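You operate a simulated robot arm through the tools that you are given. There is no shell and no other tool. Be economical: measure what you need, move in short steps, check, and stop when the job is done.

You run a simulated robot arm. Do the job below in one go: nothing can be reset, and whatever is moved stays where it is left.

TASK
Rinse the basket of boards and stand it on the drip tray.
Fine: lift it from the steel bath and let it drain there first; dip it in the rinse bath; no drips on the bench; close the bath lid again. Where these are worked on the way, their far stop is far enough and under half their travel is too little: bath lid.

Only the result counts: the job must be done as asked and must still hold three seconds after the hand-in. Knocking over, shifting, dropping, spilling or breaking anything else fails it. A push-on lid holds only when it is set on centred and level and pressed home; a screw cap is set on level and turned clockwise until tight.

THE ROBOT
A 7-joint arm with a two-finger parallel gripper on a trunk, on a base that drives. Base frame: it is fixed to the floor where the robot stands at the start and does not move with it; the origin is under the middle of the robot, x ahead of it, y to its left, z up; the surface under the hand at the start is at about z = 720. Lengths are in mm, angles in rad, forces in N, time in s.
With the tool pointing down near the work surface it reaches from about 380 to 900 mm from the robot's upright axis, wherever it stands. Its first joint turns from -0.297 to 2.199 rad. Places, roughly: bath lid [800, -200, 900]; drip tray [600, -700, 700]; small green board (9x6x4 cm) [800, -300, 800]. Payload 1.57 kg.
The tool frame sits at the grasp point between the pads (the TCP): z along the fingers, y along the line on which they close. The tips reach 30 mm beyond it. The gripper opens to 80 mm. The fingers are 17 mm wide and 12 mm thick; the gripper's body (40 by 82 mm) begins 80 mm behind the TCP.
Orientation is that of the tool frame in the base frame, as [roll, pitch, yaw] about the fixed x, y, z axes, in that order (R = Rz(yaw) Ry(pitch) Rx(roll)). With the fingers straight down and closing along the base's y, the tool's x points along the base's -x, its y along +y and its z along -z.

THE INTERFACE
- The arm moves only by the tool send_rows. Its argument "commands" is a list that holds one entry, the list of rows, each a list of 7 numbers: the turn, a rotation vector about the base's x, y, z in rad, then the shift along the base's x, y, z in mm, then the opening, from 0 (shut) to 1 (fully open). In form: [[[ax, ay, az, dx, dy, dz, gripper], ...]]. A call has 1 to 20 rows; each row shifts and turns the commanded pose from where the row before left it. Rows are played at 5 a second. More than 50 mm and 0.15 rad between two rows, or a gripper value outside its range, and nothing of the call is played. A pose out of reach is approached as far as the arm can. The call stops where the force on the tool passes 90 N (or 10 N more than at its start, if that is more) or the arm is blocked; 0.2 s more then pass. The fingers move at their own pace (about 45 mm/s each) and stop on an object; they squeeze with about 42 N. The grip force told is the motor's: it shows also when the fingers shut on nothing. Time passes only in rows, and 0.2 s behind the last, so rows that do not move let the fingers close. It gives the time, the measured TCP pose, the force on the tool (base axes), the opening and the grip force at its end, in the units of the frame above (readings bear some noise), with the torque about the TCP (base axes, N m) and any sound that the robot's microphone picked up.
- Cameras (640 x 400 px; columns grow to the right, rows downward): "scene" is now at [14.3, -227.2, 1341.7]; the picture's right is [-0.09, -1.00, 0.00], its down [-0.46, 0.04, -0.89] and it looks along [0.88, -0.08, -0.46] (base axes); focal length 271 px, centre (320, 200). "wrist" rides on the gripper at [72, -7, -122] in the tool frame; the picture's right is [0.09, 1.00, 0.00], its down [-0.84, 0.08, -0.54] and it looks along [-0.54, 0.05, 0.84] (tool axes); focal length 238 px, centre (320, 200). There is no depth. A picture from a camera that has moved, and an enlarged one, comes with that camera's place and axes in the base frame and with its lens. The place of the scene camera against the robot may be out by one fixed shift of up to 25 mm in any direction.
- snapshot(camera): a new picture of that camera. The clock stands still meanwhile.
- raise_lower(by): slides the trunk up (or, below 0, down) by that many mm; the arm and the scene camera ride with it, the base frame stays. It gives what a move gives, with no picture.
- base_move(legs): drives the robot by 1 to 6 legs, each [ahead, left, turn to the left] in mm, mm and rad, along the robot's own axes; the way and the turn of a leg run together, so that a leg with both is an arc; at most 1500 mm and 3.142 rad a leg. The arm and the cameras ride along, it lands a little off, and it stops where it bumps. It gives what a move gives.
- aim_head(pan, tilt): turns the head with the scene camera to pan (to the left, within 1.902 rad either way) and tilt (down, from -0.506 to 1.204), counted from straight ahead of the robot. It gives what a move gives.
- close_up(camera, box): a new picture of the part [left, top, right, bottom] of that camera's present view, enlarged. The clock stands still meanwhile.
- finish_job(): hands the job in; it is judged then, once.

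Go step by step. Nothing tells you exact positions but the pictures and the camera data: compare them with the known pose of the tool, close in by small moves and look again before you grip or let go. The budget is 120 turns and 82 pictures, counting those below and the enlarged ones. Unless the task says otherwise, let go and move clear before handing in, and close with one line.

The tools are called after ">>>" by a JSON object that holds its "api" and its "payload". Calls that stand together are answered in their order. send_rows: Moves the arm, as the interface text tells. Its arguments: {"type":"object","properties":{"commands":{"type":"array"}},"required":["commands"]} The other tools are called the same way: raise_lower (by) slides the trunk up or down; base_move (legs) drives the base; aim_head (pan, tilt) turns the head that bears the scene camera; snapshot (camera) takes a picture; close_up (camera, box) takes an enlarged picture of a part of a camera's view; finish_job () hands the job in.

At the start:

```text
clock: 0.0
position: [512.5, -25.0, 1258.4]
ee_rot: [-3.14, 0.0, 3.141]
wrist_force: [-0.1, -0.3, 0.0]
torque: [0.0, -0.03, -0.02]
gripper_width: 80.0
grasp_force: 0.1
trunk travel left (down, up): [-725.0, 65.0]
robot x, y, heading: [-0.5, 0.2, -0.002]
head pan, tilt: [-0.094, 0.478]
```

scene: 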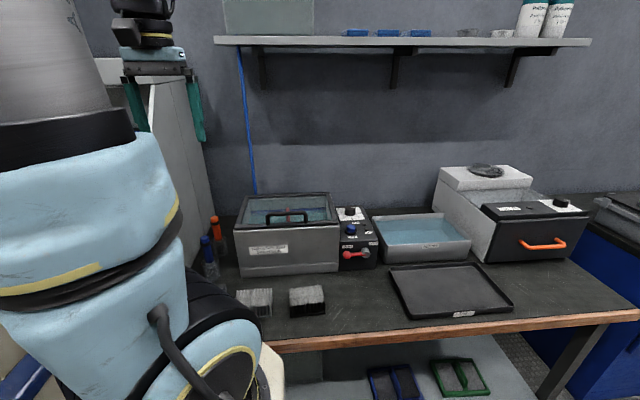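
wrist: 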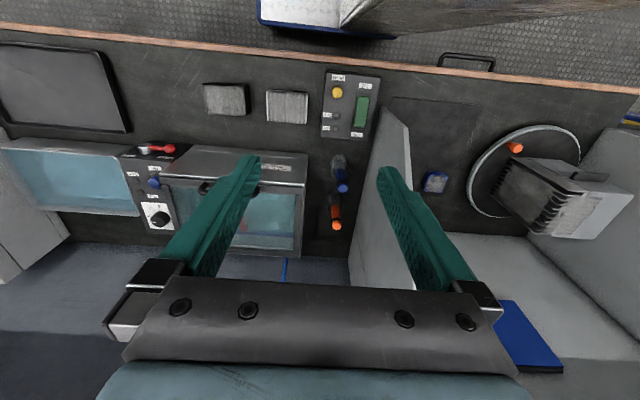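

I see a steel bath with a glazed lid and handle, a control panel, an open rinse bath to its right and the drip tray in front of that. I'll look closer at each before moving.

>>> {"api": "close_up", "payload": {"camera": "scene", "box": [220, 170, 400, 290]}}

>>> {"api": "close_up", "payload": {"camera": "scene", "box": [360, 150, 600, 330]}}

>>> {"api": "close_up", "payload": {"camera": "wrist", "box": [0, 60, 360, 280]}}

```text
3.33 times, centred on (310, 230) of scene
camera zoom: at [14.3, -227.2, 1341.7], right [-0.09, -1.0, 0.0], down [-0.46, 0.04, -0.89], along [0.88, -0.08, -0.46], focal length 902 px, centre (353, 100)
```

zoom: 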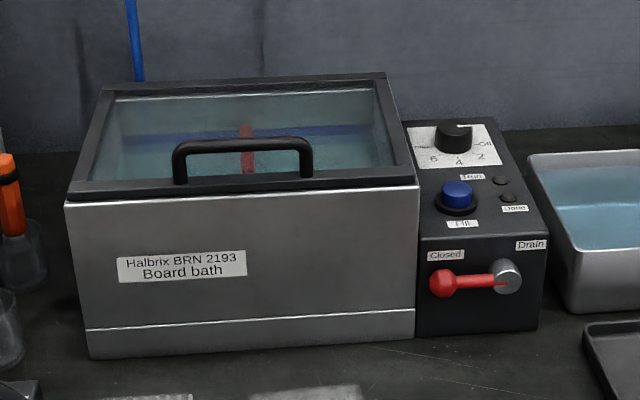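

```text
2.22 times, centred on (480, 240) of scene
camera zoom: at [14.3, -227.2, 1341.7], right [-0.09, -1.0, 0.0], down [-0.46, 0.04, -0.89], along [0.88, -0.08, -0.46], focal length 601 px, centre (-36, 111)
```

zoom: 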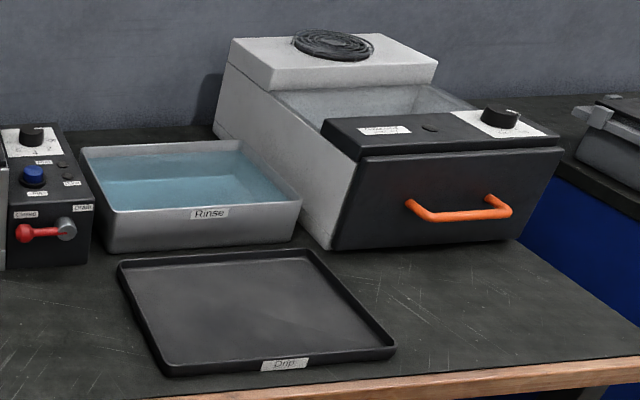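

```text
1.78 times, centred on (180, 170) of wrist
camera zoom: at [441.2, -30.7, 1380.1], right [-0.09, 1.0, 0.0], down [0.84, 0.08, 0.54], along [0.54, 0.05, -0.84], focal length 424 px, centre (569, 253)
```

zoom: 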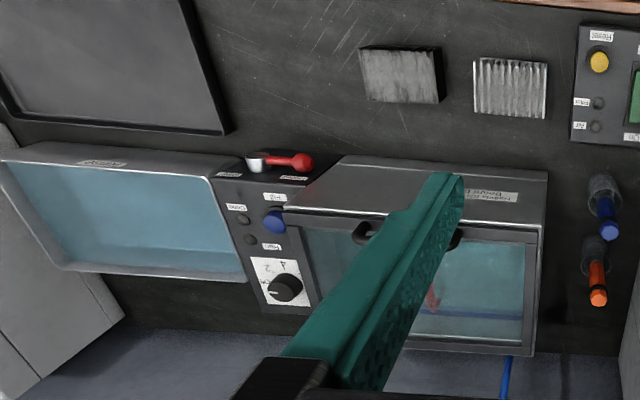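

The bath spans about x 690–890, y −350…−35, with its handle bar near (700, −192, 940); the rinse centre is near (810, −665) and the tray centre near (590, −668). I'll drive right and turn a little right so the arm's first joint covers all three.

>>> {"api": "base_move", "payload": {"legs": [[0, -430, 0], [50, 0, 0], [0, 0, -0.3]]}}

>>> {"api": "aim_head", "payload": {"pan": 0.5, "tilt": 0.55}}

>>> {"api": "snapshot", "payload": {"camera": "scene"}}

>>> {"api": "snapshot", "payload": {"camera": "wrist"}}

```text
clock: 3.8
position: [540.8, -508.4, 1258.5]
ee_rot: [3.142, -0.002, 2.994]
wrist_force: [0.5, 0.2, 0.3]
torque: [-0.01, 0.02, -0.02]
gripper_width: 80.0
grasp_force: 0.1
trunk travel left (down, up): [-725.0, 65.0]
robot x, y, heading: [41.8, -408.9, -0.14]
head pan, tilt: [-0.094, 0.478]
stopped in leg 3: the robot was blocked; the commanded pose is now the measured one
```

```text
clock: 4.8
position: [539.9, -508.7, 1258.7]
ee_rot: [3.141, -0.001, 2.997]
wrist_force: [-0.1, 0.3, -0.7]
torque: [0.0, -0.01, -0.01]
gripper_width: 80.3
grasp_force: 0.1
trunk travel left (down, up): [-725.0, 65.0]
robot x, y, heading: [39.0, -413.0, -0.145]
head pan, tilt: [0.499, 0.55]
```

```text
76 pictures are left
camera scene: at [13.3, -583.2, 1335.1], right [0.35, -0.94, 0.0], down [-0.49, -0.18, -0.85], along [0.8, 0.29, -0.52], focal length 271 px, centre (320, 200)
```

scene: 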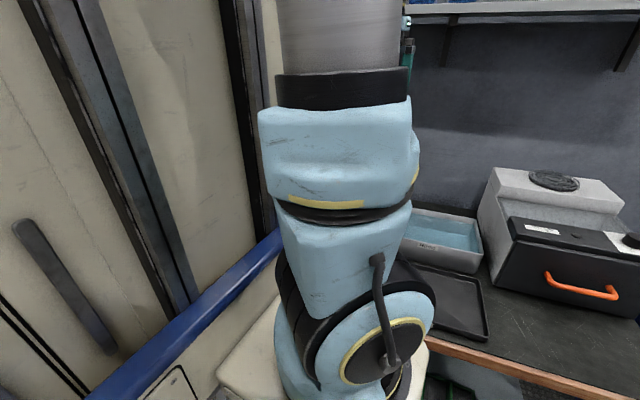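

```text
75 pictures are left
camera wrist: at [470.1, -503.8, 1380.0], right [0.05, 1.0, 0.0], down [0.84, -0.04, 0.54], along [0.54, -0.03, -0.84], focal length 238 px, centre (320, 200)
```

wrist: 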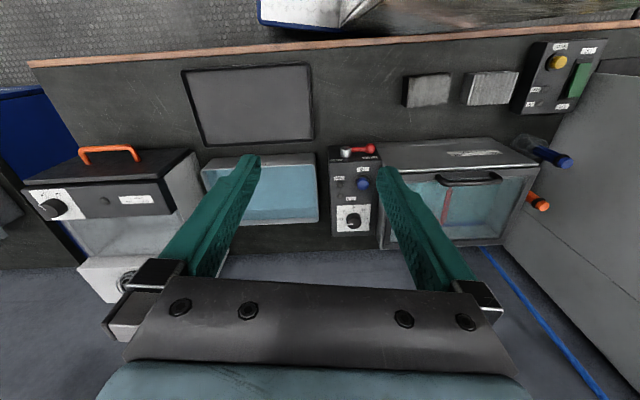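

The base's corner met the bench at heading −0.145; that heading is nearly enough. I'll slide right about 60 mm (which also backs away from the bench) and check the view.

>>> {"api": "base_move", "payload": {"legs": [[0, -60, 0]]}}

>>> {"api": "aim_head", "payload": {"pan": 0.15, "tilt": 0.55}}

>>> {"api": "snapshot", "payload": {"camera": "scene"}}

>>> {"api": "snapshot", "payload": {"camera": "wrist"}}

```text
clock: 5.8
position: [532.6, -567.1, 1258.7]
ee_rot: [-3.142, -0.002, 2.996]
wrist_force: [-0.8, 0.5, 0.2]
torque: [0.02, -0.02, -0.01]
gripper_width: 79.8
grasp_force: 0.0
trunk travel left (down, up): [-725.0, 65.0]
robot x, y, heading: [28.8, -463.4, -0.15]
head pan, tilt: [0.499, 0.55]
```

```text
clock: 6.6
position: [532.1, -567.5, 1257.6]
ee_rot: [3.141, -0.001, 2.994]
wrist_force: [0.2, 1.0, 0.4]
torque: [0.02, -0.01, -0.01]
gripper_width: 80.0
grasp_force: 0.1
trunk travel left (down, up): [-725.0, 65.0]
robot x, y, heading: [28.4, -462.0, -0.148]
head pan, tilt: [0.15, 0.55]
```

```text
74 pictures are left
camera scene: at [10.2, -671.1, 1335.1], right [0.0, -1.0, 0.0], down [-0.52, 0.0, -0.85], along [0.85, 0.0, -0.52], focal length 271 px, centre (320, 200)
```

scene: 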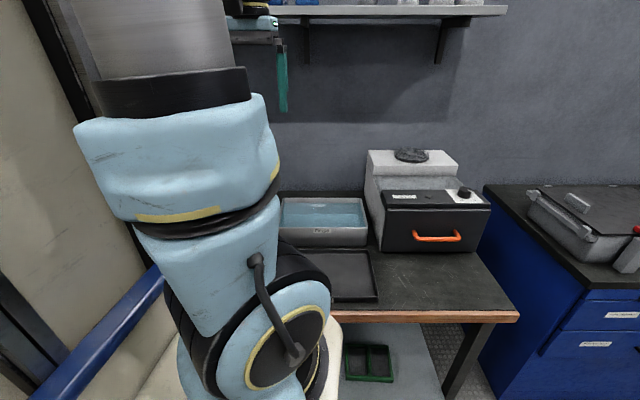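

```text
73 pictures are left
camera wrist: at [461.6, -561.5, 1380.0], right [0.05, 1.0, 0.0], down [0.84, -0.05, 0.54], along [0.54, -0.03, -0.84], focal length 238 px, centre (320, 200)
```

wrist: 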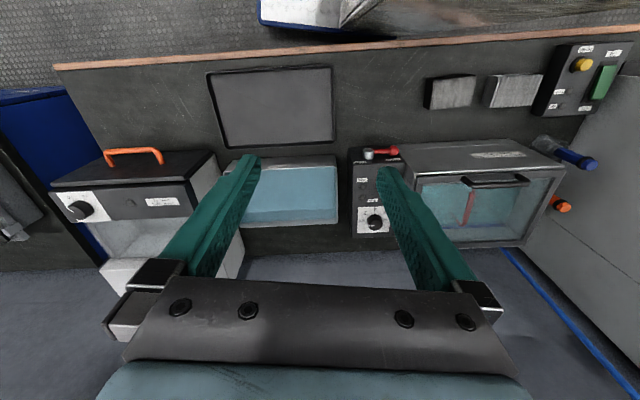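

Base sits at (28, −462), heading −0.15. I'll bring the hand over the front of the bath, looking at the lid with the wrist camera.

>>> {"api": "send_rows", "payload": {"commands": [[[0, 0, 0.02, 6, 42, -12, 1], [0, 0, 0.02, 6, 42, -12, 1], [0, 0, 0.02, 6, 42, -12, 1], [0, 0, 0.02, 6, 42, -12, 1], [0, 0, 0.02, 6, 42, -12, 1], [0, 0, 0.02, 6, 42, -12, 1], [0, 0, 0.02, 6, 42, -12, 1], [0, 0, 0.007, 6, 42, -12, 1], [0, 0, 0, 6, 42, -12, 1]]]}}

>>> {"api": "snapshot", "payload": {"camera": "wrist"}}

>>> {"api": "snapshot", "payload": {"camera": "scene"}}

```text
clock: 8.6
position: [588.6, -188.3, 1147.5]
ee_rot: [-3.139, -0.004, 3.136]
wrist_force: [1.5, 0.6, -2.0]
torque: [-0.07, 0.18, 0.03]
gripper_width: 80.0
grasp_force: 0.0
trunk travel left (down, up): [-725.0, 65.0]
robot x, y, heading: [28.7, -466.5, -0.146]
head pan, tilt: [0.15, 0.55]
```

```text
72 pictures are left
camera wrist: at [518.1, -193.0, 1268.9], right [-0.09, 1.0, 0.0], down [0.84, 0.08, 0.54], along [0.54, 0.04, -0.84], focal length 238 px, centre (320, 200)
```

wrist: 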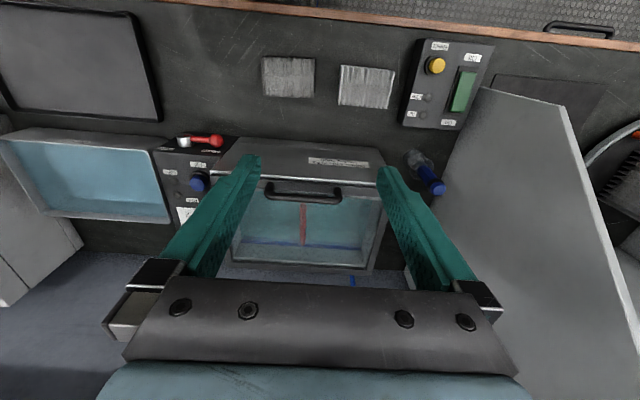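

```text
71 pictures are left
camera scene: at [11.9, -670.4, 1333.5], right [0.0, -1.0, 0.0], down [-0.52, 0.0, -0.85], along [0.85, 0.0, -0.52], focal length 271 px, centre (320, 200)
```

scene: 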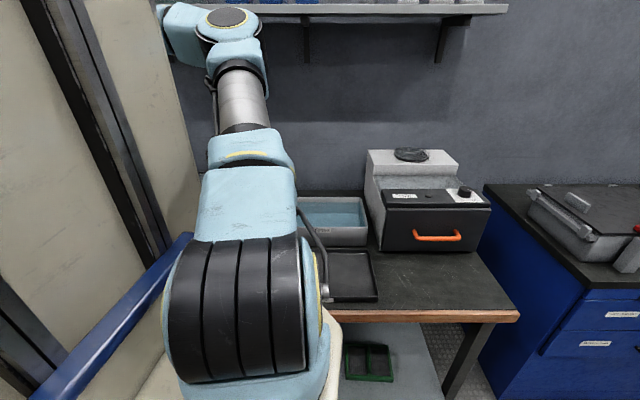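

The lid and the red-handled basket below it are visible. A close-up of the lid for exact geometry.

>>> {"api": "close_up", "payload": {"camera": "wrist", "box": [200, 130, 420, 280]}}

```text
2.67 times, centred on (310, 205) of wrist
camera zoom: at [518.1, -193.0, 1268.9], right [-0.09, 1.0, 0.0], down [0.84, 0.08, 0.54], along [0.54, 0.04, -0.84], focal length 636 px, centre (347, 187)
```

zoom: 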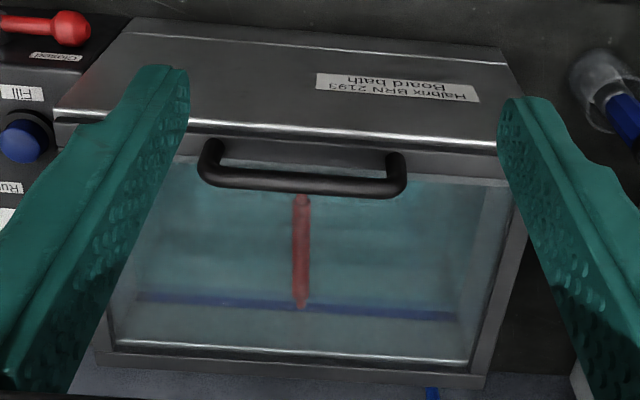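

The bar of the lid handle is at about (727, −203, 943), 112 mm long along y; the lid is hinged at the back near x 935. I'll turn the tool so that it points forward with the fingers closing vertically, so the grip can follow the lid's arc.

>>> {"api": "send_rows", "payload": {"commands": [[[0, 0, 0.143, 0, 0, 0, 1], [0, 0, 0.143, 0, 0, 0, 1], [0, 0, 0.143, 0, 0, 0, 1], [0, 0, 0.143, 0, 0, 0, 1], [0, 0, 0.143, 0, 0, 0, 1], [0, 0, 0.143, 0, 0, 0, 1], [0, 0, 0.143, 0, 0, 0, 1], [0, 0, 0.143, 0, 0, 0, 1], [0, 0, 0.143, 0, 0, 0, 1], [0, 0, 0.143, 0, 0, 0, 1], [0, 0, 0.143, 0, 0, 0, 1]]]}}

>>> {"api": "send_rows", "payload": {"commands": [[[0, -0.14, 0, 0, 0, 0, 1], [0, -0.14, 0, 0, 0, 0, 1], [0, -0.14, 0, 0, 0, 0, 1], [0, -0.14, 0, 0, 0, 0, 1], [0, -0.14, 0, 0, 0, 0, 1], [0, -0.14, 0, 0, 0, 0, 1], [0, -0.14, 0, 0, 0, 0, 1], [0, -0.14, 0, 0, 0, 0, 1], [0, -0.14, 0, 0, 0, 0, 1], [0, -0.14, 0, 0, 0, 0, 1], [0, -0.14, 0, 0, 0, 0, 1], [0, -0.14, 0, 0, 0, 0, 1]]]}}

>>> {"api": "snapshot", "payload": {"camera": "wrist"}}

```text
clock: 11.0
position: [586.7, -189.3, 1150.6]
ee_rot: [-3.142, -0.003, -1.567]
wrist_force: [0.0, -0.2, 0.7]
torque: [0.0, -0.01, 0.02]
gripper_width: 79.7
grasp_force: 0.1
trunk travel left (down, up): [-725.0, 65.0]
robot x, y, heading: [30.4, -465.2, -0.15]
head pan, tilt: [0.15, 0.55]
```

```text
clock: 12.6
position: [658.0, -211.7, 1180.4]
ee_rot: [-2.242, 0.094, -1.751]
wrist_force: [0.1, 0.7, 0.0]
torque: [0.02, -0.01, 0.01]
gripper_width: 80.1
grasp_force: 0.1
out of reach, approached as far as the arm can: row 6
trunk travel left (down, up): [-725.0, 65.0]
robot x, y, heading: [30.2, -466.6, -0.145]
head pan, tilt: [0.15, 0.55]
stopped in row 7: the arm was blocked; the commanded pose is now the measured one
```

```text
69 pictures are left
camera wrist: at [554.4, -272.0, 1254.8], right [-0.61, 0.09, -0.79], down [-0.32, 0.88, 0.35], along [0.72, 0.47, -0.51], focal length 238 px, centre (320, 200)
```

wrist: 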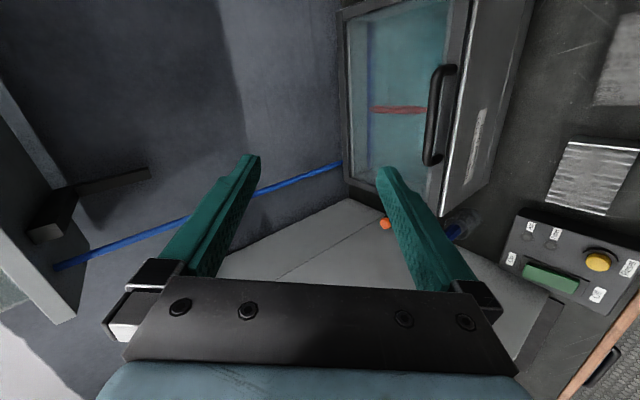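

The wrist meets a joint limit at about 0.9 rad of tilt with the trunk this high. Lowering the trunk will make a forward-pointing tool natural; I'll alternate lowering and raising the hand.

>>> {"api": "raise_lower", "payload": {"by": -160}}

>>> {"api": "send_rows", "payload": {"commands": [[[0, 0, 0, -8, 0, 35, 1], [0, 0, 0, -8, 0, 35, 1], [0, 0, 0, -8, 0, 35, 1], [0, 0, 0, -8, 0, 35, 1], [0, 0, 0, -8, 0, 35, 1]]]}}

>>> {"api": "raise_lower", "payload": {"by": -170}}

```text
clock: 14.4
position: [658.9, -213.3, 1025.3]
ee_rot: [-2.24, 0.099, -1.755]
wrist_force: [-0.8, 0.0, 0.6]
torque: [-0.02, 0.0, 0.01]
gripper_width: 80.2
grasp_force: 0.2
trunk travel left (down, up): [-565.0, 225.0]
robot x, y, heading: [29.7, -465.2, -0.146]
head pan, tilt: [0.15, 0.55]
```

```text
clock: 15.8
position: [659.2, -242.6, 1163.1]
ee_rot: [-2.244, 0.02, -1.846]
wrist_force: [0.0, -0.7, -0.7]
torque: [0.04, 0.04, 0.03]
gripper_width: 80.0
grasp_force: 0.1
trunk travel left (down, up): [-565.0, 225.0]
robot x, y, heading: [31.6, -466.8, -0.145]
head pan, tilt: [0.15, 0.55]
stopped in row 5: the arm was blocked; the commanded pose is now the measured one
```

```text
clock: 17.7
position: [658.6, -246.3, 999.8]
ee_rot: [-2.246, 0.041, -1.853]
wrist_force: [0.1, 0.3, -0.4]
torque: [-0.03, -0.01, 0.0]
gripper_width: 80.0
grasp_force: 0.1
trunk travel left (down, up): [-395.0, 395.0]
robot x, y, heading: [29.6, -464.7, -0.149]
head pan, tilt: [0.15, 0.55]
```

Trunk is 330 mm lower. Straightening the yaw and tilting the tool further toward horizontal.

>>> {"api": "send_rows", "payload": {"commands": [[[0, 0, 0.14, -5, 10, 10, 1], [0, 0, 0.14, -5, 10, 10, 1], [0, 0, 0, -5, 10, 10, 1], [0, -0.13, 0, -5, 10, 0, 1], [0, -0.13, 0, -5, 0, 0, 1], [0, -0.13, 0, 0, 0, 0, 1], [0, -0.13, 0, 0, 0, 0, 1]]]}}

>>> {"api": "snapshot", "payload": {"camera": "scene"}}

```text
clock: 19.2
position: [701.3, -251.2, 1006.9]
ee_rot: [-1.87, 0.059, -1.674]
wrist_force: [-89.3, 36.4, 18.0]
torque: [1.88, 3.9, -0.07]
gripper_width: 80.1
grasp_force: 0.1
trunk travel left (down, up): [-395.0, 395.0]
robot x, y, heading: [27.2, -466.6, -0.15]
head pan, tilt: [0.15, 0.55]
stopped in row 7: the force on the tool passed its limit at 192 N (the readings are from after the stop); the commanded pose is now the measured one
```

```text
68 pictures are left
camera scene: at [21.5, -672.2, 1010.2], right [0.01, -1.0, 0.0], down [-0.53, 0.0, -0.84], along [0.84, 0.01, -0.53], focal length 271 px, centre (320, 200)
```

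scene: 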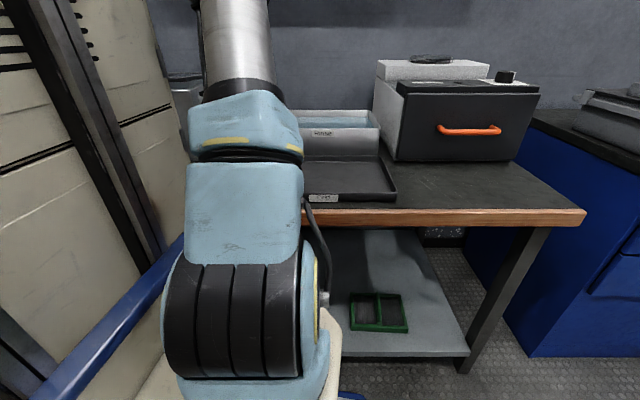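

Unexpected contact; I need to see what the hand touches.

>>> {"api": "snapshot", "payload": {"camera": "wrist"}}

>>> {"api": "aim_head", "payload": {"pan": 0.7, "tilt": 0.1}}

>>> {"api": "snapshot", "payload": {"camera": "scene"}}

```text
67 pictures are left
camera wrist: at [580.5, -311.8, 1044.8], right [-0.3, -0.01, -0.95], down [-0.45, 0.88, 0.13], along [0.84, 0.47, -0.26], focal length 238 px, centre (320, 200)
```

wrist: 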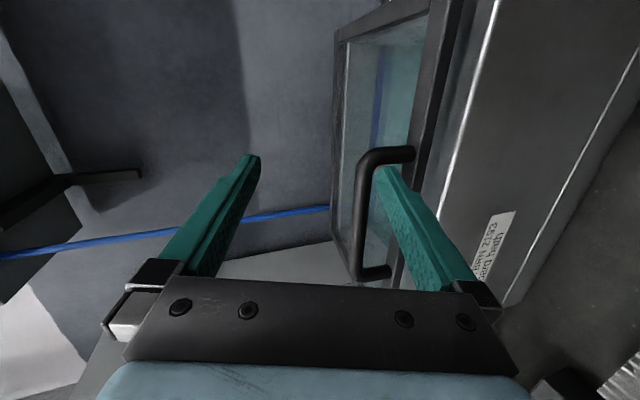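

```text
clock: 20.2
position: [700.3, -250.8, 1005.4]
ee_rot: [-1.872, 0.054, -1.669]
wrist_force: [-120.8, 41.4, 25.8]
torque: [3.12, 5.03, -0.3]
gripper_width: 80.3
grasp_force: 0.1
trunk travel left (down, up): [-395.0, 395.0]
robot x, y, heading: [30.1, -467.9, -0.143]
head pan, tilt: [0.7, 0.099]
```

```text
66 pictures are left
camera scene: at [11.6, -625.7, 1050.9], right [0.53, -0.85, -0.01], down [-0.1, -0.05, -0.99], along [0.84, 0.52, -0.11], focal length 271 px, centre (320, 200)
```

scene: 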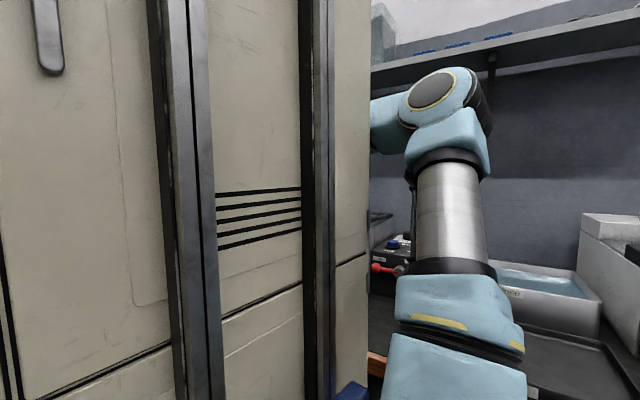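

The lower fingertip has come against the handle bar. Backing straight off, then checking that the lid is unchanged.

>>> {"api": "send_rows", "payload": {"commands": [[[0, 0, 0, -15, 0, 5, 1], [0, 0, 0, -25, 0, 10, 1], [0, 0, 0, -20, 10, 0, 1]]]}}

>>> {"api": "snapshot", "payload": {"camera": "wrist"}}

```text
clock: 20.5
position: [700.5, -252.8, 1000.1]
ee_rot: [-1.894, 0.066, -1.677]
wrist_force: [-84.4, 26.4, 13.8]
torque: [1.39, 3.87, -0.14]
gripper_width: 80.1
grasp_force: 0.1
trunk travel left (down, up): [-395.0, 395.0]
robot x, y, heading: [25.9, -466.6, -0.145]
head pan, tilt: [0.7, 0.099]
stopped in row 1: the force on the tool passed its limit at 162 N (the readings are from after the stop); the commanded pose is now the measured one
```

```text
65 pictures are left
camera wrist: at [580.6, -312.9, 1038.7], right [-0.32, 0.0, -0.95], down [-0.45, 0.88, 0.15], along [0.84, 0.47, -0.28], focal length 238 px, centre (320, 200)
```

wrist: 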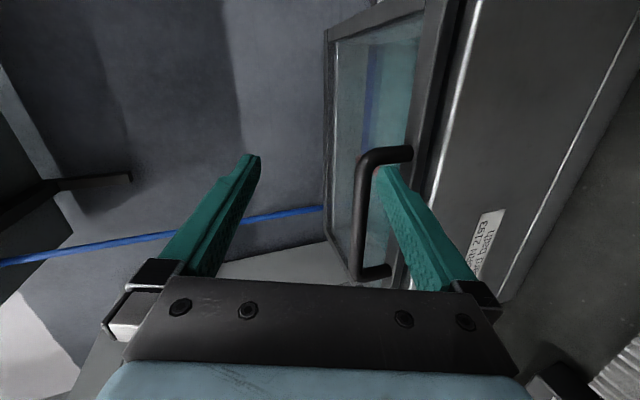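

The arm is at a joint limit, so "back" isn't free. I'll tilt the tool down a little and lift instead, which draws the fingertip off the bar.

>>> {"api": "send_rows", "payload": {"commands": [[[0, 0.08, 0, 0, 0, 12, 1], [0, 0.1, 0, 0, 0, 20, 1], [0, 0.1, 0, 0, 0, 20, 1], [0, 0, 0, 0, 0, 20, 1]]]}}

>>> {"api": "snapshot", "payload": {"camera": "wrist"}}

```text
clock: 20.8
position: [700.0, -251.0, 993.5]
ee_rot: [-1.921, 0.072, -1.682]
wrist_force: [-62.1, 20.8, 8.1]
torque: [1.21, 2.95, -0.03]
gripper_width: 80.3
grasp_force: 0.0
trunk travel left (down, up): [-395.0, 395.0]
robot x, y, heading: [25.3, -466.9, -0.139]
head pan, tilt: [0.7, 0.099]
stopped in row 1: the force on the tool passed its limit at 116 N (the readings are from after the stop); the commanded pose is now the measured one
```

```text
64 pictures are left
camera wrist: at [581.8, -313.3, 1035.0], right [-0.34, 0.01, -0.94], down [-0.44, 0.88, 0.17], along [0.83, 0.47, -0.3], focal length 238 px, centre (320, 200)
```

wrist: 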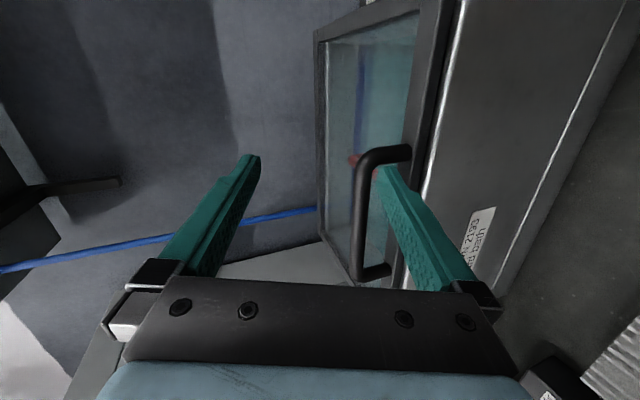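

Retreating with the base instead, straight back, frees the finger without relying on the arm at its limit.

>>> {"api": "base_move", "payload": {"legs": [[-70, 0, 0]]}}

>>> {"api": "snapshot", "payload": {"camera": "wrist"}}

```text
clock: 21.8
position: [633.5, -247.2, 989.2]
ee_rot: [-1.919, 0.062, -1.69]
wrist_force: [0.9, 0.5, -0.9]
torque: [0.0, -0.05, 0.0]
gripper_width: 80.1
grasp_force: 0.1
trunk travel left (down, up): [-395.0, 395.0]
robot x, y, heading: [-43.3, -457.1, -0.146]
head pan, tilt: [0.7, 0.099]
```

```text
63 pictures are left
camera wrist: at [513.6, -307.0, 1031.8], right [-0.34, 0.01, -0.94], down [-0.43, 0.89, 0.16], along [0.83, 0.46, -0.3], focal length 238 px, centre (320, 200)
```

wrist: 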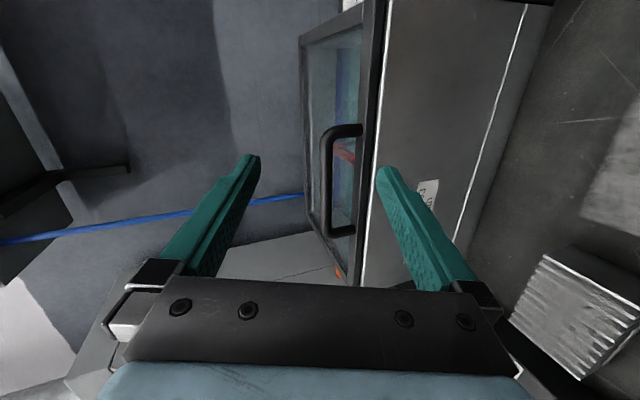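

Free, and the bar is still at about (728, −208, 945). Now with the base farther back I'll bring the tool level (fingers closing vertically), a little away from the bath.

>>> {"api": "send_rows", "payload": {"commands": [[[0, 0, 0.12, 0, 0, 0, 1], [0, -0.12, 0, 0, 10, 0, 1], [0, -0.12, 0, 0, 10, 0, 1], [0, -0.12, 0, 0, 10, 0, 1], [0, 0, 0, 0, 10, 0, 1]]]}}

>>> {"api": "snapshot", "payload": {"camera": "wrist"}}

```text
clock: 23.0
position: [640.4, -219.7, 991.0]
ee_rot: [-1.546, 0.055, -1.577]
wrist_force: [-0.5, -0.3, -0.2]
torque: [0.03, -0.02, -0.02]
gripper_width: 80.1
grasp_force: 0.1
trunk travel left (down, up): [-395.0, 395.0]
robot x, y, heading: [-41.1, -459.0, -0.148]
head pan, tilt: [0.7, 0.099]
```

```text
62 pictures are left
camera wrist: at [518.4, -289.7, 989.9], right [0.02, -0.04, -1.0], down [-0.54, 0.84, -0.05], along [0.84, 0.54, 0.0], focal length 238 px, centre (320, 200)
```

wrist: 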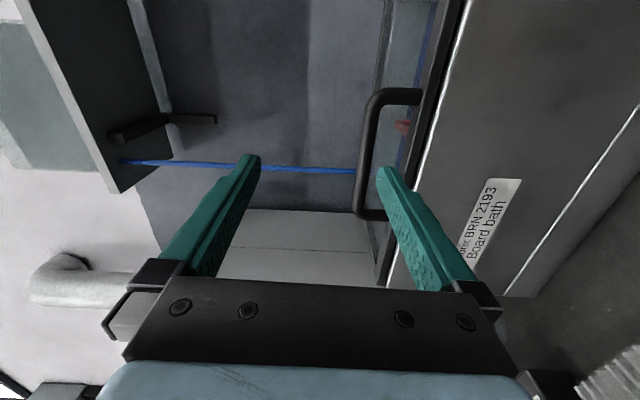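

The tool is level and clear. The bar is at about (727, −200, 947) with ~33 mm gap above the lid. I'll narrow the gripper to 32 mm, line up, then move in over the bar.

>>> {"api": "send_rows", "payload": {"commands": [[[-0.055, 0, 0, 0, 10, -22, 0.4], [0, 0, 0, 0, 10, -22, 0.4], [0, 0, 0, 0, 0, 0, 0.4], [0, 0, 0, 15, 0, 0, 0.4], [0, 0, 0, 15, 0, 0, 0.4], [0, 0, 0, 0, 0, 0, 0.4]]]}}

>>> {"api": "snapshot", "payload": {"camera": "wrist"}}

```text
clock: 24.4
position: [657.2, -184.8, 950.3]
ee_rot: [-1.549, -0.001, -1.548]
wrist_force: [-1.0, 1.1, 0.0]
torque: [-0.03, 0.01, -0.02]
gripper_width: 32.0
grasp_force: 0.0
trunk travel left (down, up): [-395.0, 395.0]
robot x, y, heading: [-43.3, -455.0, -0.147]
head pan, tilt: [0.7, 0.099]
```

```text
61 pictures are left
camera wrist: at [537.2, -258.5, 954.0], right [0.02, -0.09, -1.0], down [-0.56, 0.82, -0.09], along [0.83, 0.56, -0.03], focal length 238 px, centre (320, 200)
```

wrist: 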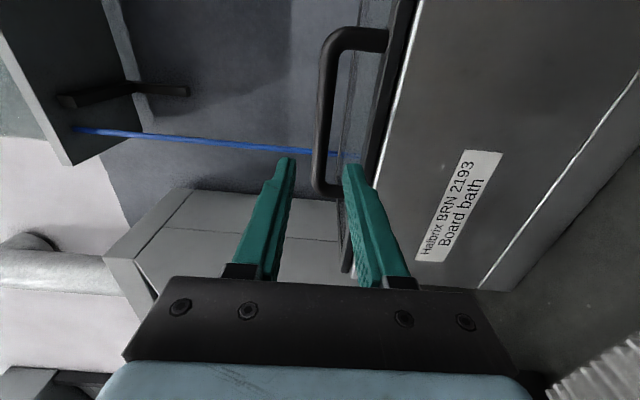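

Lined up in height. Moving in over the bar.

>>> {"api": "send_rows", "payload": {"commands": [[[0, 0, 0, 15, -12, 0, 0.4], [0, 0, 0, 15, -5, 0, 0.4], [0, 0, 0, 15, 0, 0, 0.4], [0, 0, 0, 12, 0, 0, 0.4], [0, 0, 0, 8, 0, 0, 0.4], [0, 0, 0, 0, 0, 0, 0.4]]]}}

>>> {"api": "snapshot", "payload": {"camera": "wrist"}}

```text
clock: 25.8
position: [721.0, -203.2, 950.2]
ee_rot: [-1.549, 0.001, -1.551]
wrist_force: [-0.1, -0.3, -0.5]
torque: [0.01, 0.02, -0.02]
gripper_width: 32.2
grasp_force: 0.0
trunk travel left (down, up): [-395.0, 395.0]
robot x, y, heading: [-43.8, -454.9, -0.146]
head pan, tilt: [0.7, 0.099]
```

```text
60 pictures are left
camera wrist: at [602.1, -276.1, 954.1], right [0.02, -0.09, -1.0], down [-0.56, 0.82, -0.09], along [0.83, 0.56, -0.03], focal length 238 px, centre (320, 200)
```

wrist: 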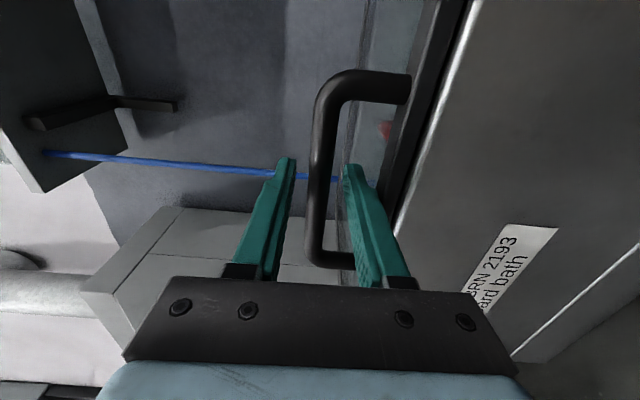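

The bar is between the pads. Closing, then lifting on the arc about the hinge in small steps.

>>> {"api": "send_rows", "payload": {"commands": [[[0, 0, 0, 4, 0, 0, 0.4], [0, 0, 0, 0, 0, 0, 0], [0, 0, 0, 0, 0, 0, 0], [0, 0, 0, 0, 0, 0, 0], [0, 0, 0, 0, 0, 0, 0]]]}}

```text
clock: 27.0
position: [725.8, -201.6, 950.9]
ee_rot: [-1.55, 0.002, -1.55]
wrist_force: [1.0, 0.7, 1.6]
torque: [0.33, 0.02, 0.0]
gripper_width: 12.6
grasp_force: 29.6
trunk travel left (down, up): [-395.0, 395.0]
robot x, y, heading: [-45.3, -454.7, -0.144]
head pan, tilt: [0.7, 0.099]
```

>>> {"api": "send_rows", "payload": {"commands": [[[0, 0.05, 0, 2.2, 0, 10.5, 0], [0, 0.05, 0, 3.3, 0, 10.3, 0], [0, 0.05, 0, 3.5, 0, 10.2, 0], [0, 0.05, 0, 4.1, 0, 10, 0]]]}}

>>> {"api": "snapshot", "payload": {"camera": "wrist"}}

```text
clock: 28.0
position: [739.3, -202.3, 992.9]
ee_rot: [-1.75, 0.004, -1.549]
wrist_force: [-10.0, -4.3, 1.9]
torque: [0.16, -0.01, -0.6]
gripper_width: 12.7
grasp_force: 29.8
trunk travel left (down, up): [-395.0, 395.0]
robot x, y, heading: [-47.5, -457.3, -0.147]
head pan, tilt: [0.7, 0.099]
```

```text
59 pictures are left
camera wrist: at [622.5, -275.4, 1020.1], right [-0.18, -0.09, -0.98], down [-0.56, 0.82, 0.02], along [0.81, 0.56, -0.2], focal length 238 px, centre (320, 200)
```

wrist: 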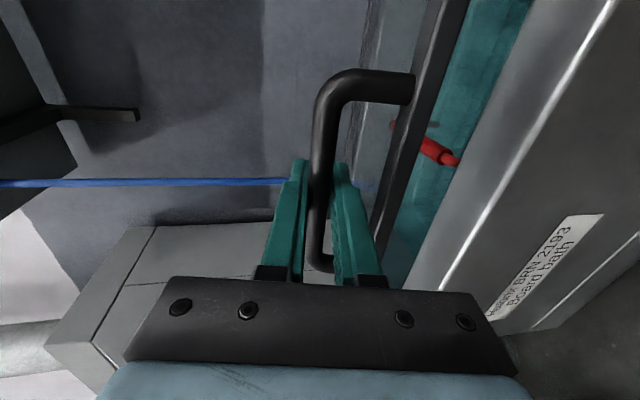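

The lid is lifting smoothly and the basket's red handle shows underneath. Continuing the arc.

>>> {"api": "send_rows", "payload": {"commands": [[[0, 0.05, 0, 4.6, 0, 9.8, 0], [0, 0.05, 0, 5, 0, 9.5, 0], [0, 0.05, 0, 5.5, 0, 9.3, 0], [0, 0.05, 0, 6, 0, 9, 0], [0, 0.05, 0, 6.4, 0, 8.7, 0], [0, 0.05, 0, 6.8, 0, 8.4, 0], [0, 0.05, 0, 7.3, 0, 8, 0], [0, 0.05, 0, 7.6, 0, 7.6, 0]]]}}

>>> {"api": "send_rows", "payload": {"commands": [[[0, 0.05, 0, 8, 0, 7.3, 0], [0, 0.05, 0, 8.3, 0, 6.8, 0], [0, 0.05, 0, 8.7, 0, 6.4, 0], [0, 0.05, 0, 9, 0, 5.9, 0], [0, 0.05, 0, 9.3, 0, 5.5, 0], [0, 0.05, 0, 9.5, 0, 5.1, 0]]]}}

>>> {"api": "snapshot", "payload": {"camera": "wrist"}}

```text
clock: 29.8
position: [793.5, -243.1, 1055.5]
ee_rot: [-2.15, 0.016, -1.525]
wrist_force: [1.1, 67.6, -3.3]
torque: [0.16, -0.08, -1.34]
gripper_width: 13.0
grasp_force: 29.6
out of reach, approached as far as the arm can: row 5, 6, 7, 8
trunk travel left (down, up): [-395.0, 395.0]
robot x, y, heading: [-47.4, -456.8, -0.149]
head pan, tilt: [0.7, 0.099]
```

```text
clock: 30.1
position: [794.3, -243.1, 1056.7]
ee_rot: [-2.169, 0.024, -1.507]
wrist_force: [4.2, 17.8, -5.5]
torque: [0.53, -0.13, -0.26]
gripper_width: 12.9
grasp_force: 29.9
out of reach, approached as far as the arm can: row 1
trunk travel left (down, up): [-395.0, 395.0]
robot x, y, heading: [-43.5, -455.7, -0.14]
head pan, tilt: [0.7, 0.099]
stopped in row 1: the force on the tool passed its limit at 98 N (the readings are from after the stop); the commanded pose is now the measured one
```

```text
58 pictures are left
camera wrist: at [703.0, -320.9, 1128.2], right [-0.56, -0.11, -0.82], down [-0.54, 0.8, 0.26], along [0.63, 0.59, -0.5], focal length 238 px, centre (320, 200)
```

wrist: 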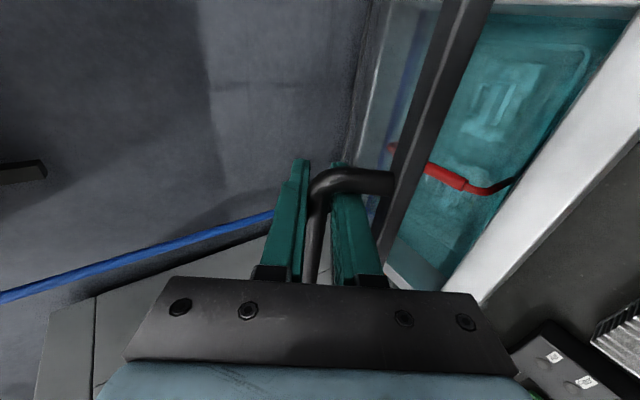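

The wrist is near a joint limit at this tilt, so the hand slid along the bar. The bar is round: I'll loosen the grip to a cage, keep the tilt at about 0.5 rad, recentre in y, and continue mainly by translation.

>>> {"api": "send_rows", "payload": {"commands": [[[0, 0, 0, 0, 0, 0, 0.2], [0, -0.04, 0, 0, 10, 0, 0.2], [0, -0.04, 0, 0, 10, 0, 0.2], [0, -0.04, 0, 0, 10, 0, 0.2], [0, 0, 0, 0, 5, 0, 0.2]]]}}

>>> {"api": "snapshot", "payload": {"camera": "wrist"}}

```text
clock: 31.3
position: [797.8, -225.4, 1059.1]
ee_rot: [-2.048, 0.014, -1.512]
wrist_force: [-0.4, 0.3, -1.3]
torque: [0.01, -0.04, 0.03]
gripper_width: 17.4
grasp_force: 1.6
out of reach, approached as far as the arm can: row 3, 4, 5
trunk travel left (down, up): [-395.0, 395.0]
robot x, y, heading: [-42.0, -456.7, -0.139]
head pan, tilt: [0.7, 0.099]
```

```text
57 pictures are left
camera wrist: at [698.2, -303.2, 1119.3], right [-0.45, -0.11, -0.89], down [-0.57, 0.8, 0.19], along [0.69, 0.59, -0.42], focal length 238 px, centre (320, 200)
```

wrist: 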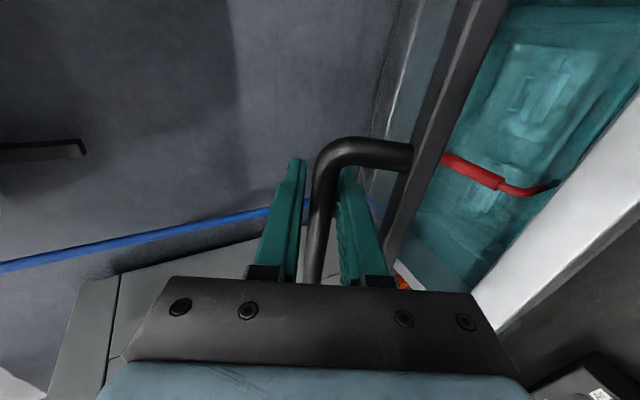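

Almost no force remains, so the lid seems to hold where it's left. I'll open the cage a bit wider and check that it doesn't drop.

>>> {"api": "send_rows", "payload": {"commands": [[[0, 0, 0, 0, 0, 0, 0.4], [0, 0, 0, 0, 0, 0, 0.45], [0, 0, 0, 0, 0, 0, 0.45]]]}}

>>> {"api": "snapshot", "payload": {"camera": "wrist"}}

```text
clock: 32.1
position: [797.5, -225.2, 1058.8]
ee_rot: [-2.05, 0.015, -1.512]
wrist_force: [-0.1, 0.5, -1.3]
torque: [0.0, -0.01, -0.02]
gripper_width: 37.1
grasp_force: 0.4
trunk travel left (down, up): [-395.0, 395.0]
robot x, y, heading: [-41.8, -454.8, -0.145]
head pan, tilt: [0.7, 0.099]
```

```text
56 pictures are left
camera wrist: at [698.2, -303.1, 1119.4], right [-0.45, -0.11, -0.89], down [-0.57, 0.8, 0.19], along [0.69, 0.59, -0.42], focal length 238 px, centre (320, 200)
```

wrist: 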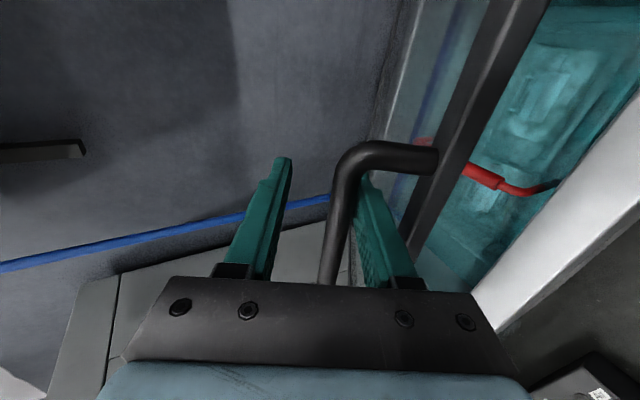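

The lid is light but does follow the finger, so it needs support until over-centre. I'll creep forward with the base and up with the trunk in turn, the lower finger carrying the bar.

>>> {"api": "base_move", "payload": {"legs": [[30, 0, 0]]}}

>>> {"api": "raise_lower", "payload": {"by": 40}}

>>> {"api": "snapshot", "payload": {"camera": "wrist"}}

```text
clock: 32.9
position: [827.9, -229.8, 1058.3]
ee_rot: [-2.049, 0.014, -1.513]
wrist_force: [-0.7, 0.7, -0.9]
torque: [0.0, -0.05, 0.0]
gripper_width: 37.8
grasp_force: 0.8
trunk travel left (down, up): [-395.0, 395.0]
robot x, y, heading: [-10.8, -456.5, -0.148]
head pan, tilt: [0.7, 0.099]
```

```text
clock: 33.8
position: [828.3, -228.5, 1098.9]
ee_rot: [-2.048, 0.014, -1.511]
wrist_force: [-1.1, 0.5, -0.4]
torque: [0.0, -0.03, -0.02]
gripper_width: 36.9
grasp_force: 0.4
trunk travel left (down, up): [-435.0, 355.0]
robot x, y, heading: [-11.5, -460.7, -0.147]
head pan, tilt: [0.7, 0.099]
```

```text
55 pictures are left
camera wrist: at [728.2, -307.0, 1160.1], right [-0.45, -0.11, -0.89], down [-0.57, 0.8, 0.19], along [0.69, 0.59, -0.42], focal length 238 px, centre (320, 200)
```

wrist: 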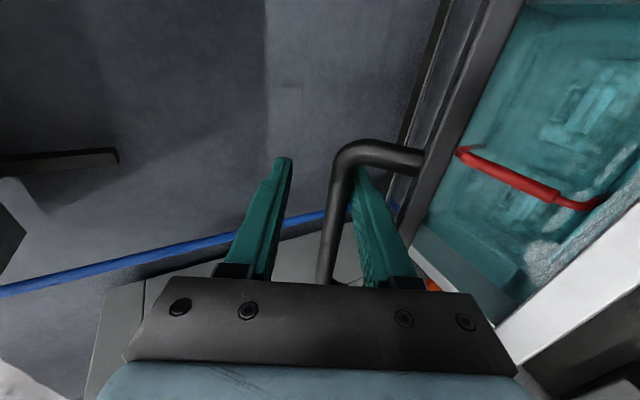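

Working well. Same again.

>>> {"api": "base_move", "payload": {"legs": [[32, 0, 0]]}}

>>> {"api": "raise_lower", "payload": {"by": 25}}

>>> {"api": "send_rows", "payload": {"commands": [[[0, 0, 0, 8, 5, 0, 0.45], [0, 0, 0, 8, 5, 0, 0.45], [0, 0, 0, 8, 5, 0, 0.45]]]}}

>>> {"api": "snapshot", "payload": {"camera": "wrist"}}

```text
clock: 34.6
position: [859.1, -233.4, 1099.2]
ee_rot: [-2.05, 0.014, -1.511]
wrist_force: [0.2, 0.2, -0.9]
torque: [0.0, -0.01, -0.02]
gripper_width: 37.2
grasp_force: 0.6
trunk travel left (down, up): [-435.0, 355.0]
robot x, y, heading: [18.4, -464.2, -0.142]
head pan, tilt: [0.7, 0.099]
```

```text
clock: 35.3
position: [859.9, -233.4, 1124.6]
ee_rot: [-2.047, 0.014, -1.51]
wrist_force: [-0.4, -1.3, -1.3]
torque: [0.01, -0.01, -0.01]
gripper_width: 37.6
grasp_force: 0.3
trunk travel left (down, up): [-460.0, 330.0]
robot x, y, heading: [20.3, -464.9, -0.146]
head pan, tilt: [0.7, 0.099]
```

```text
clock: 36.1
position: [859.1, -235.7, 1124.5]
ee_rot: [-2.05, 0.014, -1.511]
wrist_force: [-0.3, 0.4, -0.5]
torque: [-0.01, 0.02, -0.02]
gripper_width: 36.6
grasp_force: 0.3
out of reach, approached as far as the arm can: row 1, 2, 3
trunk travel left (down, up): [-460.0, 330.0]
robot x, y, heading: [22.6, -468.0, -0.141]
head pan, tilt: [0.7, 0.099]
```

```text
54 pictures are left
camera wrist: at [759.9, -312.0, 1184.5], right [-0.45, -0.11, -0.89], down [-0.57, 0.8, 0.19], along [0.69, 0.59, -0.42], focal length 238 px, centre (320, 200)
```

wrist: 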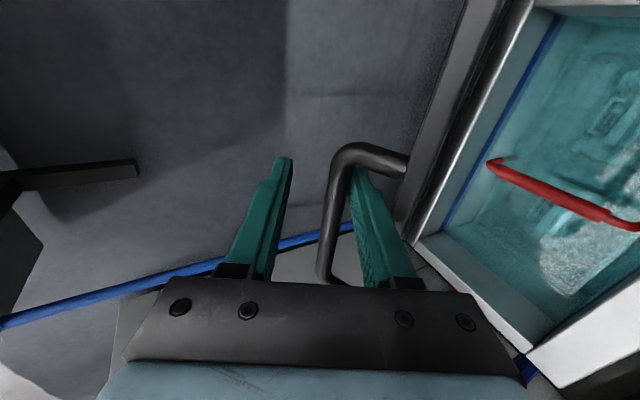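

The lid stands at about 63°. I'll see if letting the tool yaw to the arm's natural direction gives more reach.

>>> {"api": "send_rows", "payload": {"commands": [[[0, -0.05, 0.08, 4, 0, 0, 0.45], [0, -0.05, 0.08, 6, 0, 0, 0.45], [0, -0.05, 0.08, 8, 0, 0, 0.45], [0, 0, 0, 8, 0, 0, 0.45]]]}}

>>> {"api": "raise_lower", "payload": {"by": 15}}

>>> {"api": "snapshot", "payload": {"camera": "wrist"}}

```text
clock: 37.1
position: [879.2, -233.7, 1128.2]
ee_rot: [-1.9, -0.002, -1.267]
wrist_force: [-50.3, -5.7, 17.8]
torque: [1.54, 9.78, -2.64]
gripper_width: 35.5
grasp_force: 0.0
trunk travel left (down, up): [-460.0, 330.0]
robot x, y, heading: [18.6, -462.0, -0.142]
head pan, tilt: [0.7, 0.099]
```

```text
clock: 37.8
position: [882.4, -230.0, 1136.4]
ee_rot: [-1.909, 0.0, -1.267]
wrist_force: [-37.3, 4.6, -7.8]
torque: [2.52, 8.75, 0.14]
gripper_width: 52.6
grasp_force: 10.1
trunk travel left (down, up): [-475.0, 315.0]
robot x, y, heading: [17.4, -465.8, -0.145]
head pan, tilt: [0.7, 0.099]
```

```text
53 pictures are left
camera wrist: at [797.6, -331.7, 1182.6], right [-0.29, -0.19, -0.94], down [-0.76, 0.64, 0.11], along [0.58, 0.75, -0.33], focal length 238 px, centre (320, 200)
```

wrist: 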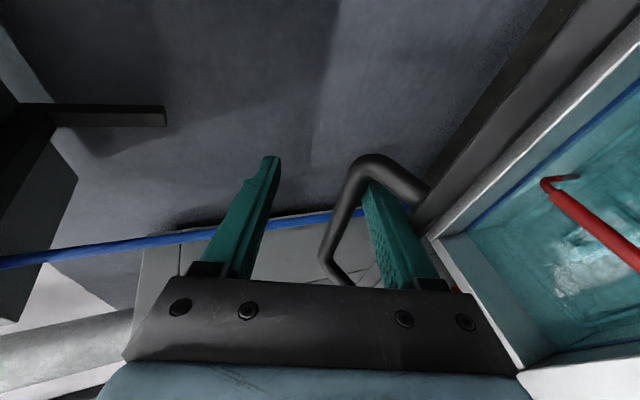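

Forces rose: a finger bears on the lid frame. I'll ease back 10 mm and look at whether the lid follows or stays.

>>> {"api": "send_rows", "payload": {"commands": [[[0, 0, 0, -6, 0, -4, 0.65], [0, 0, 0, -6, 0, -4, 0.65], [0, 0, 0, 0, 0, 0, 0.65]]]}}

>>> {"api": "snapshot", "payload": {"camera": "wrist"}}

```text
clock: 38.5
position: [871.7, -230.3, 1133.4]
ee_rot: [-1.9, -0.01, -1.267]
wrist_force: [-18.7, 18.3, 1.2]
torque: [1.73, 3.86, 0.48]
gripper_width: 54.3
grasp_force: 1.3
trunk travel left (down, up): [-475.0, 315.0]
robot x, y, heading: [22.7, -460.9, -0.146]
head pan, tilt: [0.7, 0.099]
```

```text
52 pictures are left
camera wrist: at [785.1, -331.5, 1178.7], right [-0.28, -0.19, -0.94], down [-0.76, 0.64, 0.09], along [0.58, 0.75, -0.32], focal length 238 px, centre (320, 200)
```

wrist: 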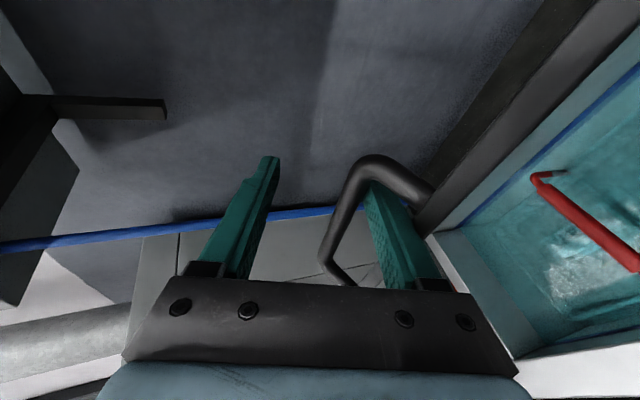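

It looks like the lid reached its stop (about 65°): pushing on it only raised force. I'll ease down 15 mm with the trunk and see whether the lid stays up.

>>> {"api": "raise_lower", "payload": {"by": -15}}

>>> {"api": "snapshot", "payload": {"camera": "wrist"}}

```text
clock: 39.2
position: [868.7, -231.8, 1123.7]
ee_rot: [-1.894, -0.009, -1.267]
wrist_force: [-33.6, 11.1, 29.9]
torque: [1.06, 4.98, -0.72]
gripper_width: 34.7
grasp_force: 0.1
trunk travel left (down, up): [-460.0, 330.0]
robot x, y, heading: [19.6, -463.5, -0.145]
head pan, tilt: [0.7, 0.099]
```

```text
51 pictures are left
camera wrist: at [782.0, -332.6, 1168.8], right [-0.27, -0.19, -0.94], down [-0.76, 0.64, 0.09], along [0.59, 0.75, -0.32], focal length 238 px, centre (320, 200)
```

wrist: 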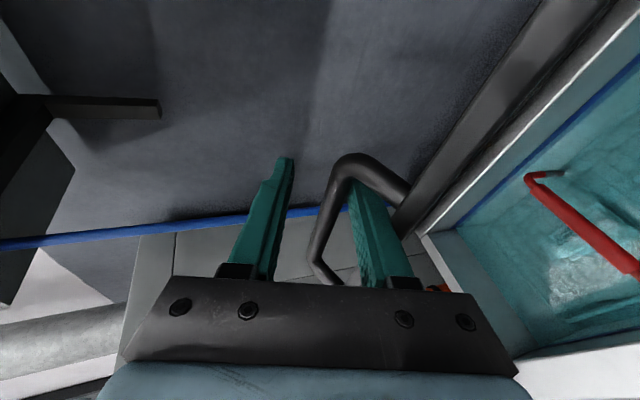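

The lower finger is wedged between bar and lid edge because the tool is now too level. I'll restore the tilt, which should free it.

>>> {"api": "send_rows", "payload": {"commands": [[[0, 0.06, 0, 0, 0, 0, 0.45], [0, 0.06, 0, 0, 0, 0, 0.45], [0, 0.06, 0, 0, 0, 0, 0.45], [0, 0, 0, 0, 0, 0, 0.45]]]}}

>>> {"api": "snapshot", "payload": {"camera": "wrist"}}

```text
clock: 40.2
position: [873.5, -234.8, 1115.9]
ee_rot: [-2.077, 0.04, -1.272]
wrist_force: [-0.6, 13.8, -0.7]
torque: [0.19, 0.0, -0.57]
gripper_width: 35.1
grasp_force: 0.0
trunk travel left (down, up): [-460.0, 330.0]
robot x, y, heading: [20.4, -461.7, -0.148]
head pan, tilt: [0.7, 0.099]
```

```text
50 pictures are left
camera wrist: at [797.1, -334.2, 1176.7], right [-0.44, -0.2, -0.87], down [-0.73, 0.64, 0.23], along [0.52, 0.74, -0.43], focal length 238 px, centre (320, 200)
```

wrist: 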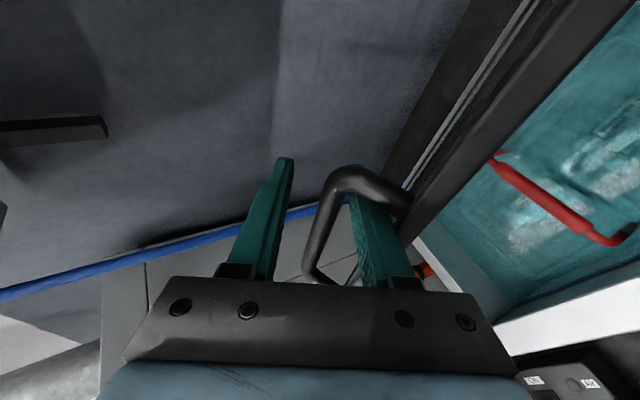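

Unwedged. Now shifting the base a little left and forward, then up with the trunk.

>>> {"api": "base_move", "payload": {"legs": [[18, 22, 0]]}}

>>> {"api": "raise_lower", "payload": {"by": 12}}

>>> {"api": "snapshot", "payload": {"camera": "wrist"}}

```text
clock: 41.0
position: [891.6, -217.2, 1116.5]
ee_rot: [-2.074, 0.04, -1.275]
wrist_force: [-1.2, -0.6, -1.1]
torque: [0.03, -0.01, 0.01]
gripper_width: 37.3
grasp_force: 0.9
trunk travel left (down, up): [-460.0, 330.0]
robot x, y, heading: [35.7, -447.7, -0.147]
head pan, tilt: [0.7, 0.099]
```

```text
clock: 41.6
position: [890.9, -217.2, 1129.3]
ee_rot: [-2.071, 0.04, -1.274]
wrist_force: [-0.3, 0.0, -1.3]
torque: [0.02, 0.03, -0.01]
gripper_width: 37.5
grasp_force: 1.1
trunk travel left (down, up): [-472.0, 318.0]
robot x, y, heading: [39.0, -450.2, -0.145]
head pan, tilt: [0.7, 0.099]
```

```text
49 pictures are left
camera wrist: at [815.5, -317.6, 1190.7], right [-0.44, -0.19, -0.88], down [-0.73, 0.64, 0.23], along [0.52, 0.74, -0.43], focal length 238 px, centre (320, 200)
```

wrist: 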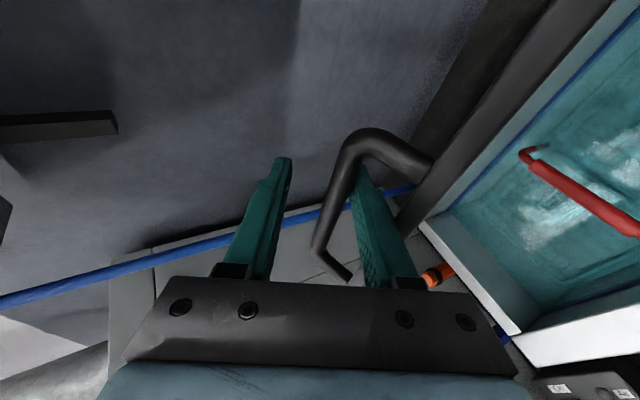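

Still free-moving, carried at about 68°. Trying arm motion forward now.

>>> {"api": "send_rows", "payload": {"commands": [[[0, 0.03, 0, 8, 0, 2, 0.45], [0, 0.03, 0, 8, 0, 2, 0.45], [0, 0.03, 0, 8, 0, 1, 0.45], [0, 0.03, 0, 8, 0, 1, 0.45]]]}}

>>> {"api": "snapshot", "payload": {"camera": "wrist"}}

```text
clock: 42.6
position: [918.2, -223.6, 1135.0]
ee_rot: [-2.161, 0.066, -1.276]
wrist_force: [-3.0, 19.2, -6.8]
torque: [0.47, 0.42, -0.63]
gripper_width: 40.2
grasp_force: 2.2
out of reach, approached as far as the arm can: row 3, 4
trunk travel left (down, up): [-472.0, 318.0]
robot x, y, heading: [39.6, -445.8, -0.144]
head pan, tilt: [0.7, 0.099]
```

```text
48 pictures are left
camera wrist: at [847.9, -324.3, 1203.1], right [-0.52, -0.2, -0.83], down [-0.71, 0.64, 0.29], along [0.47, 0.74, -0.47], focal length 238 px, centre (320, 200)
```

wrist: 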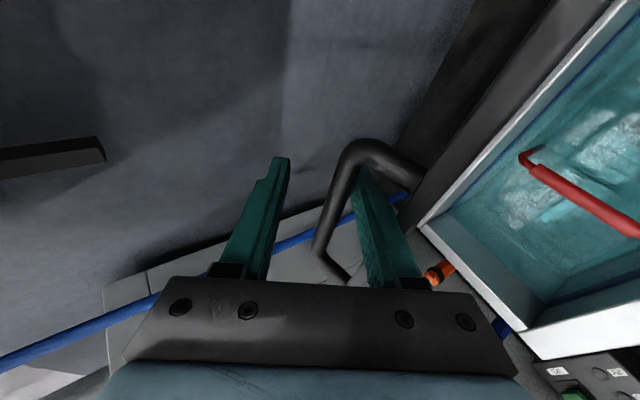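

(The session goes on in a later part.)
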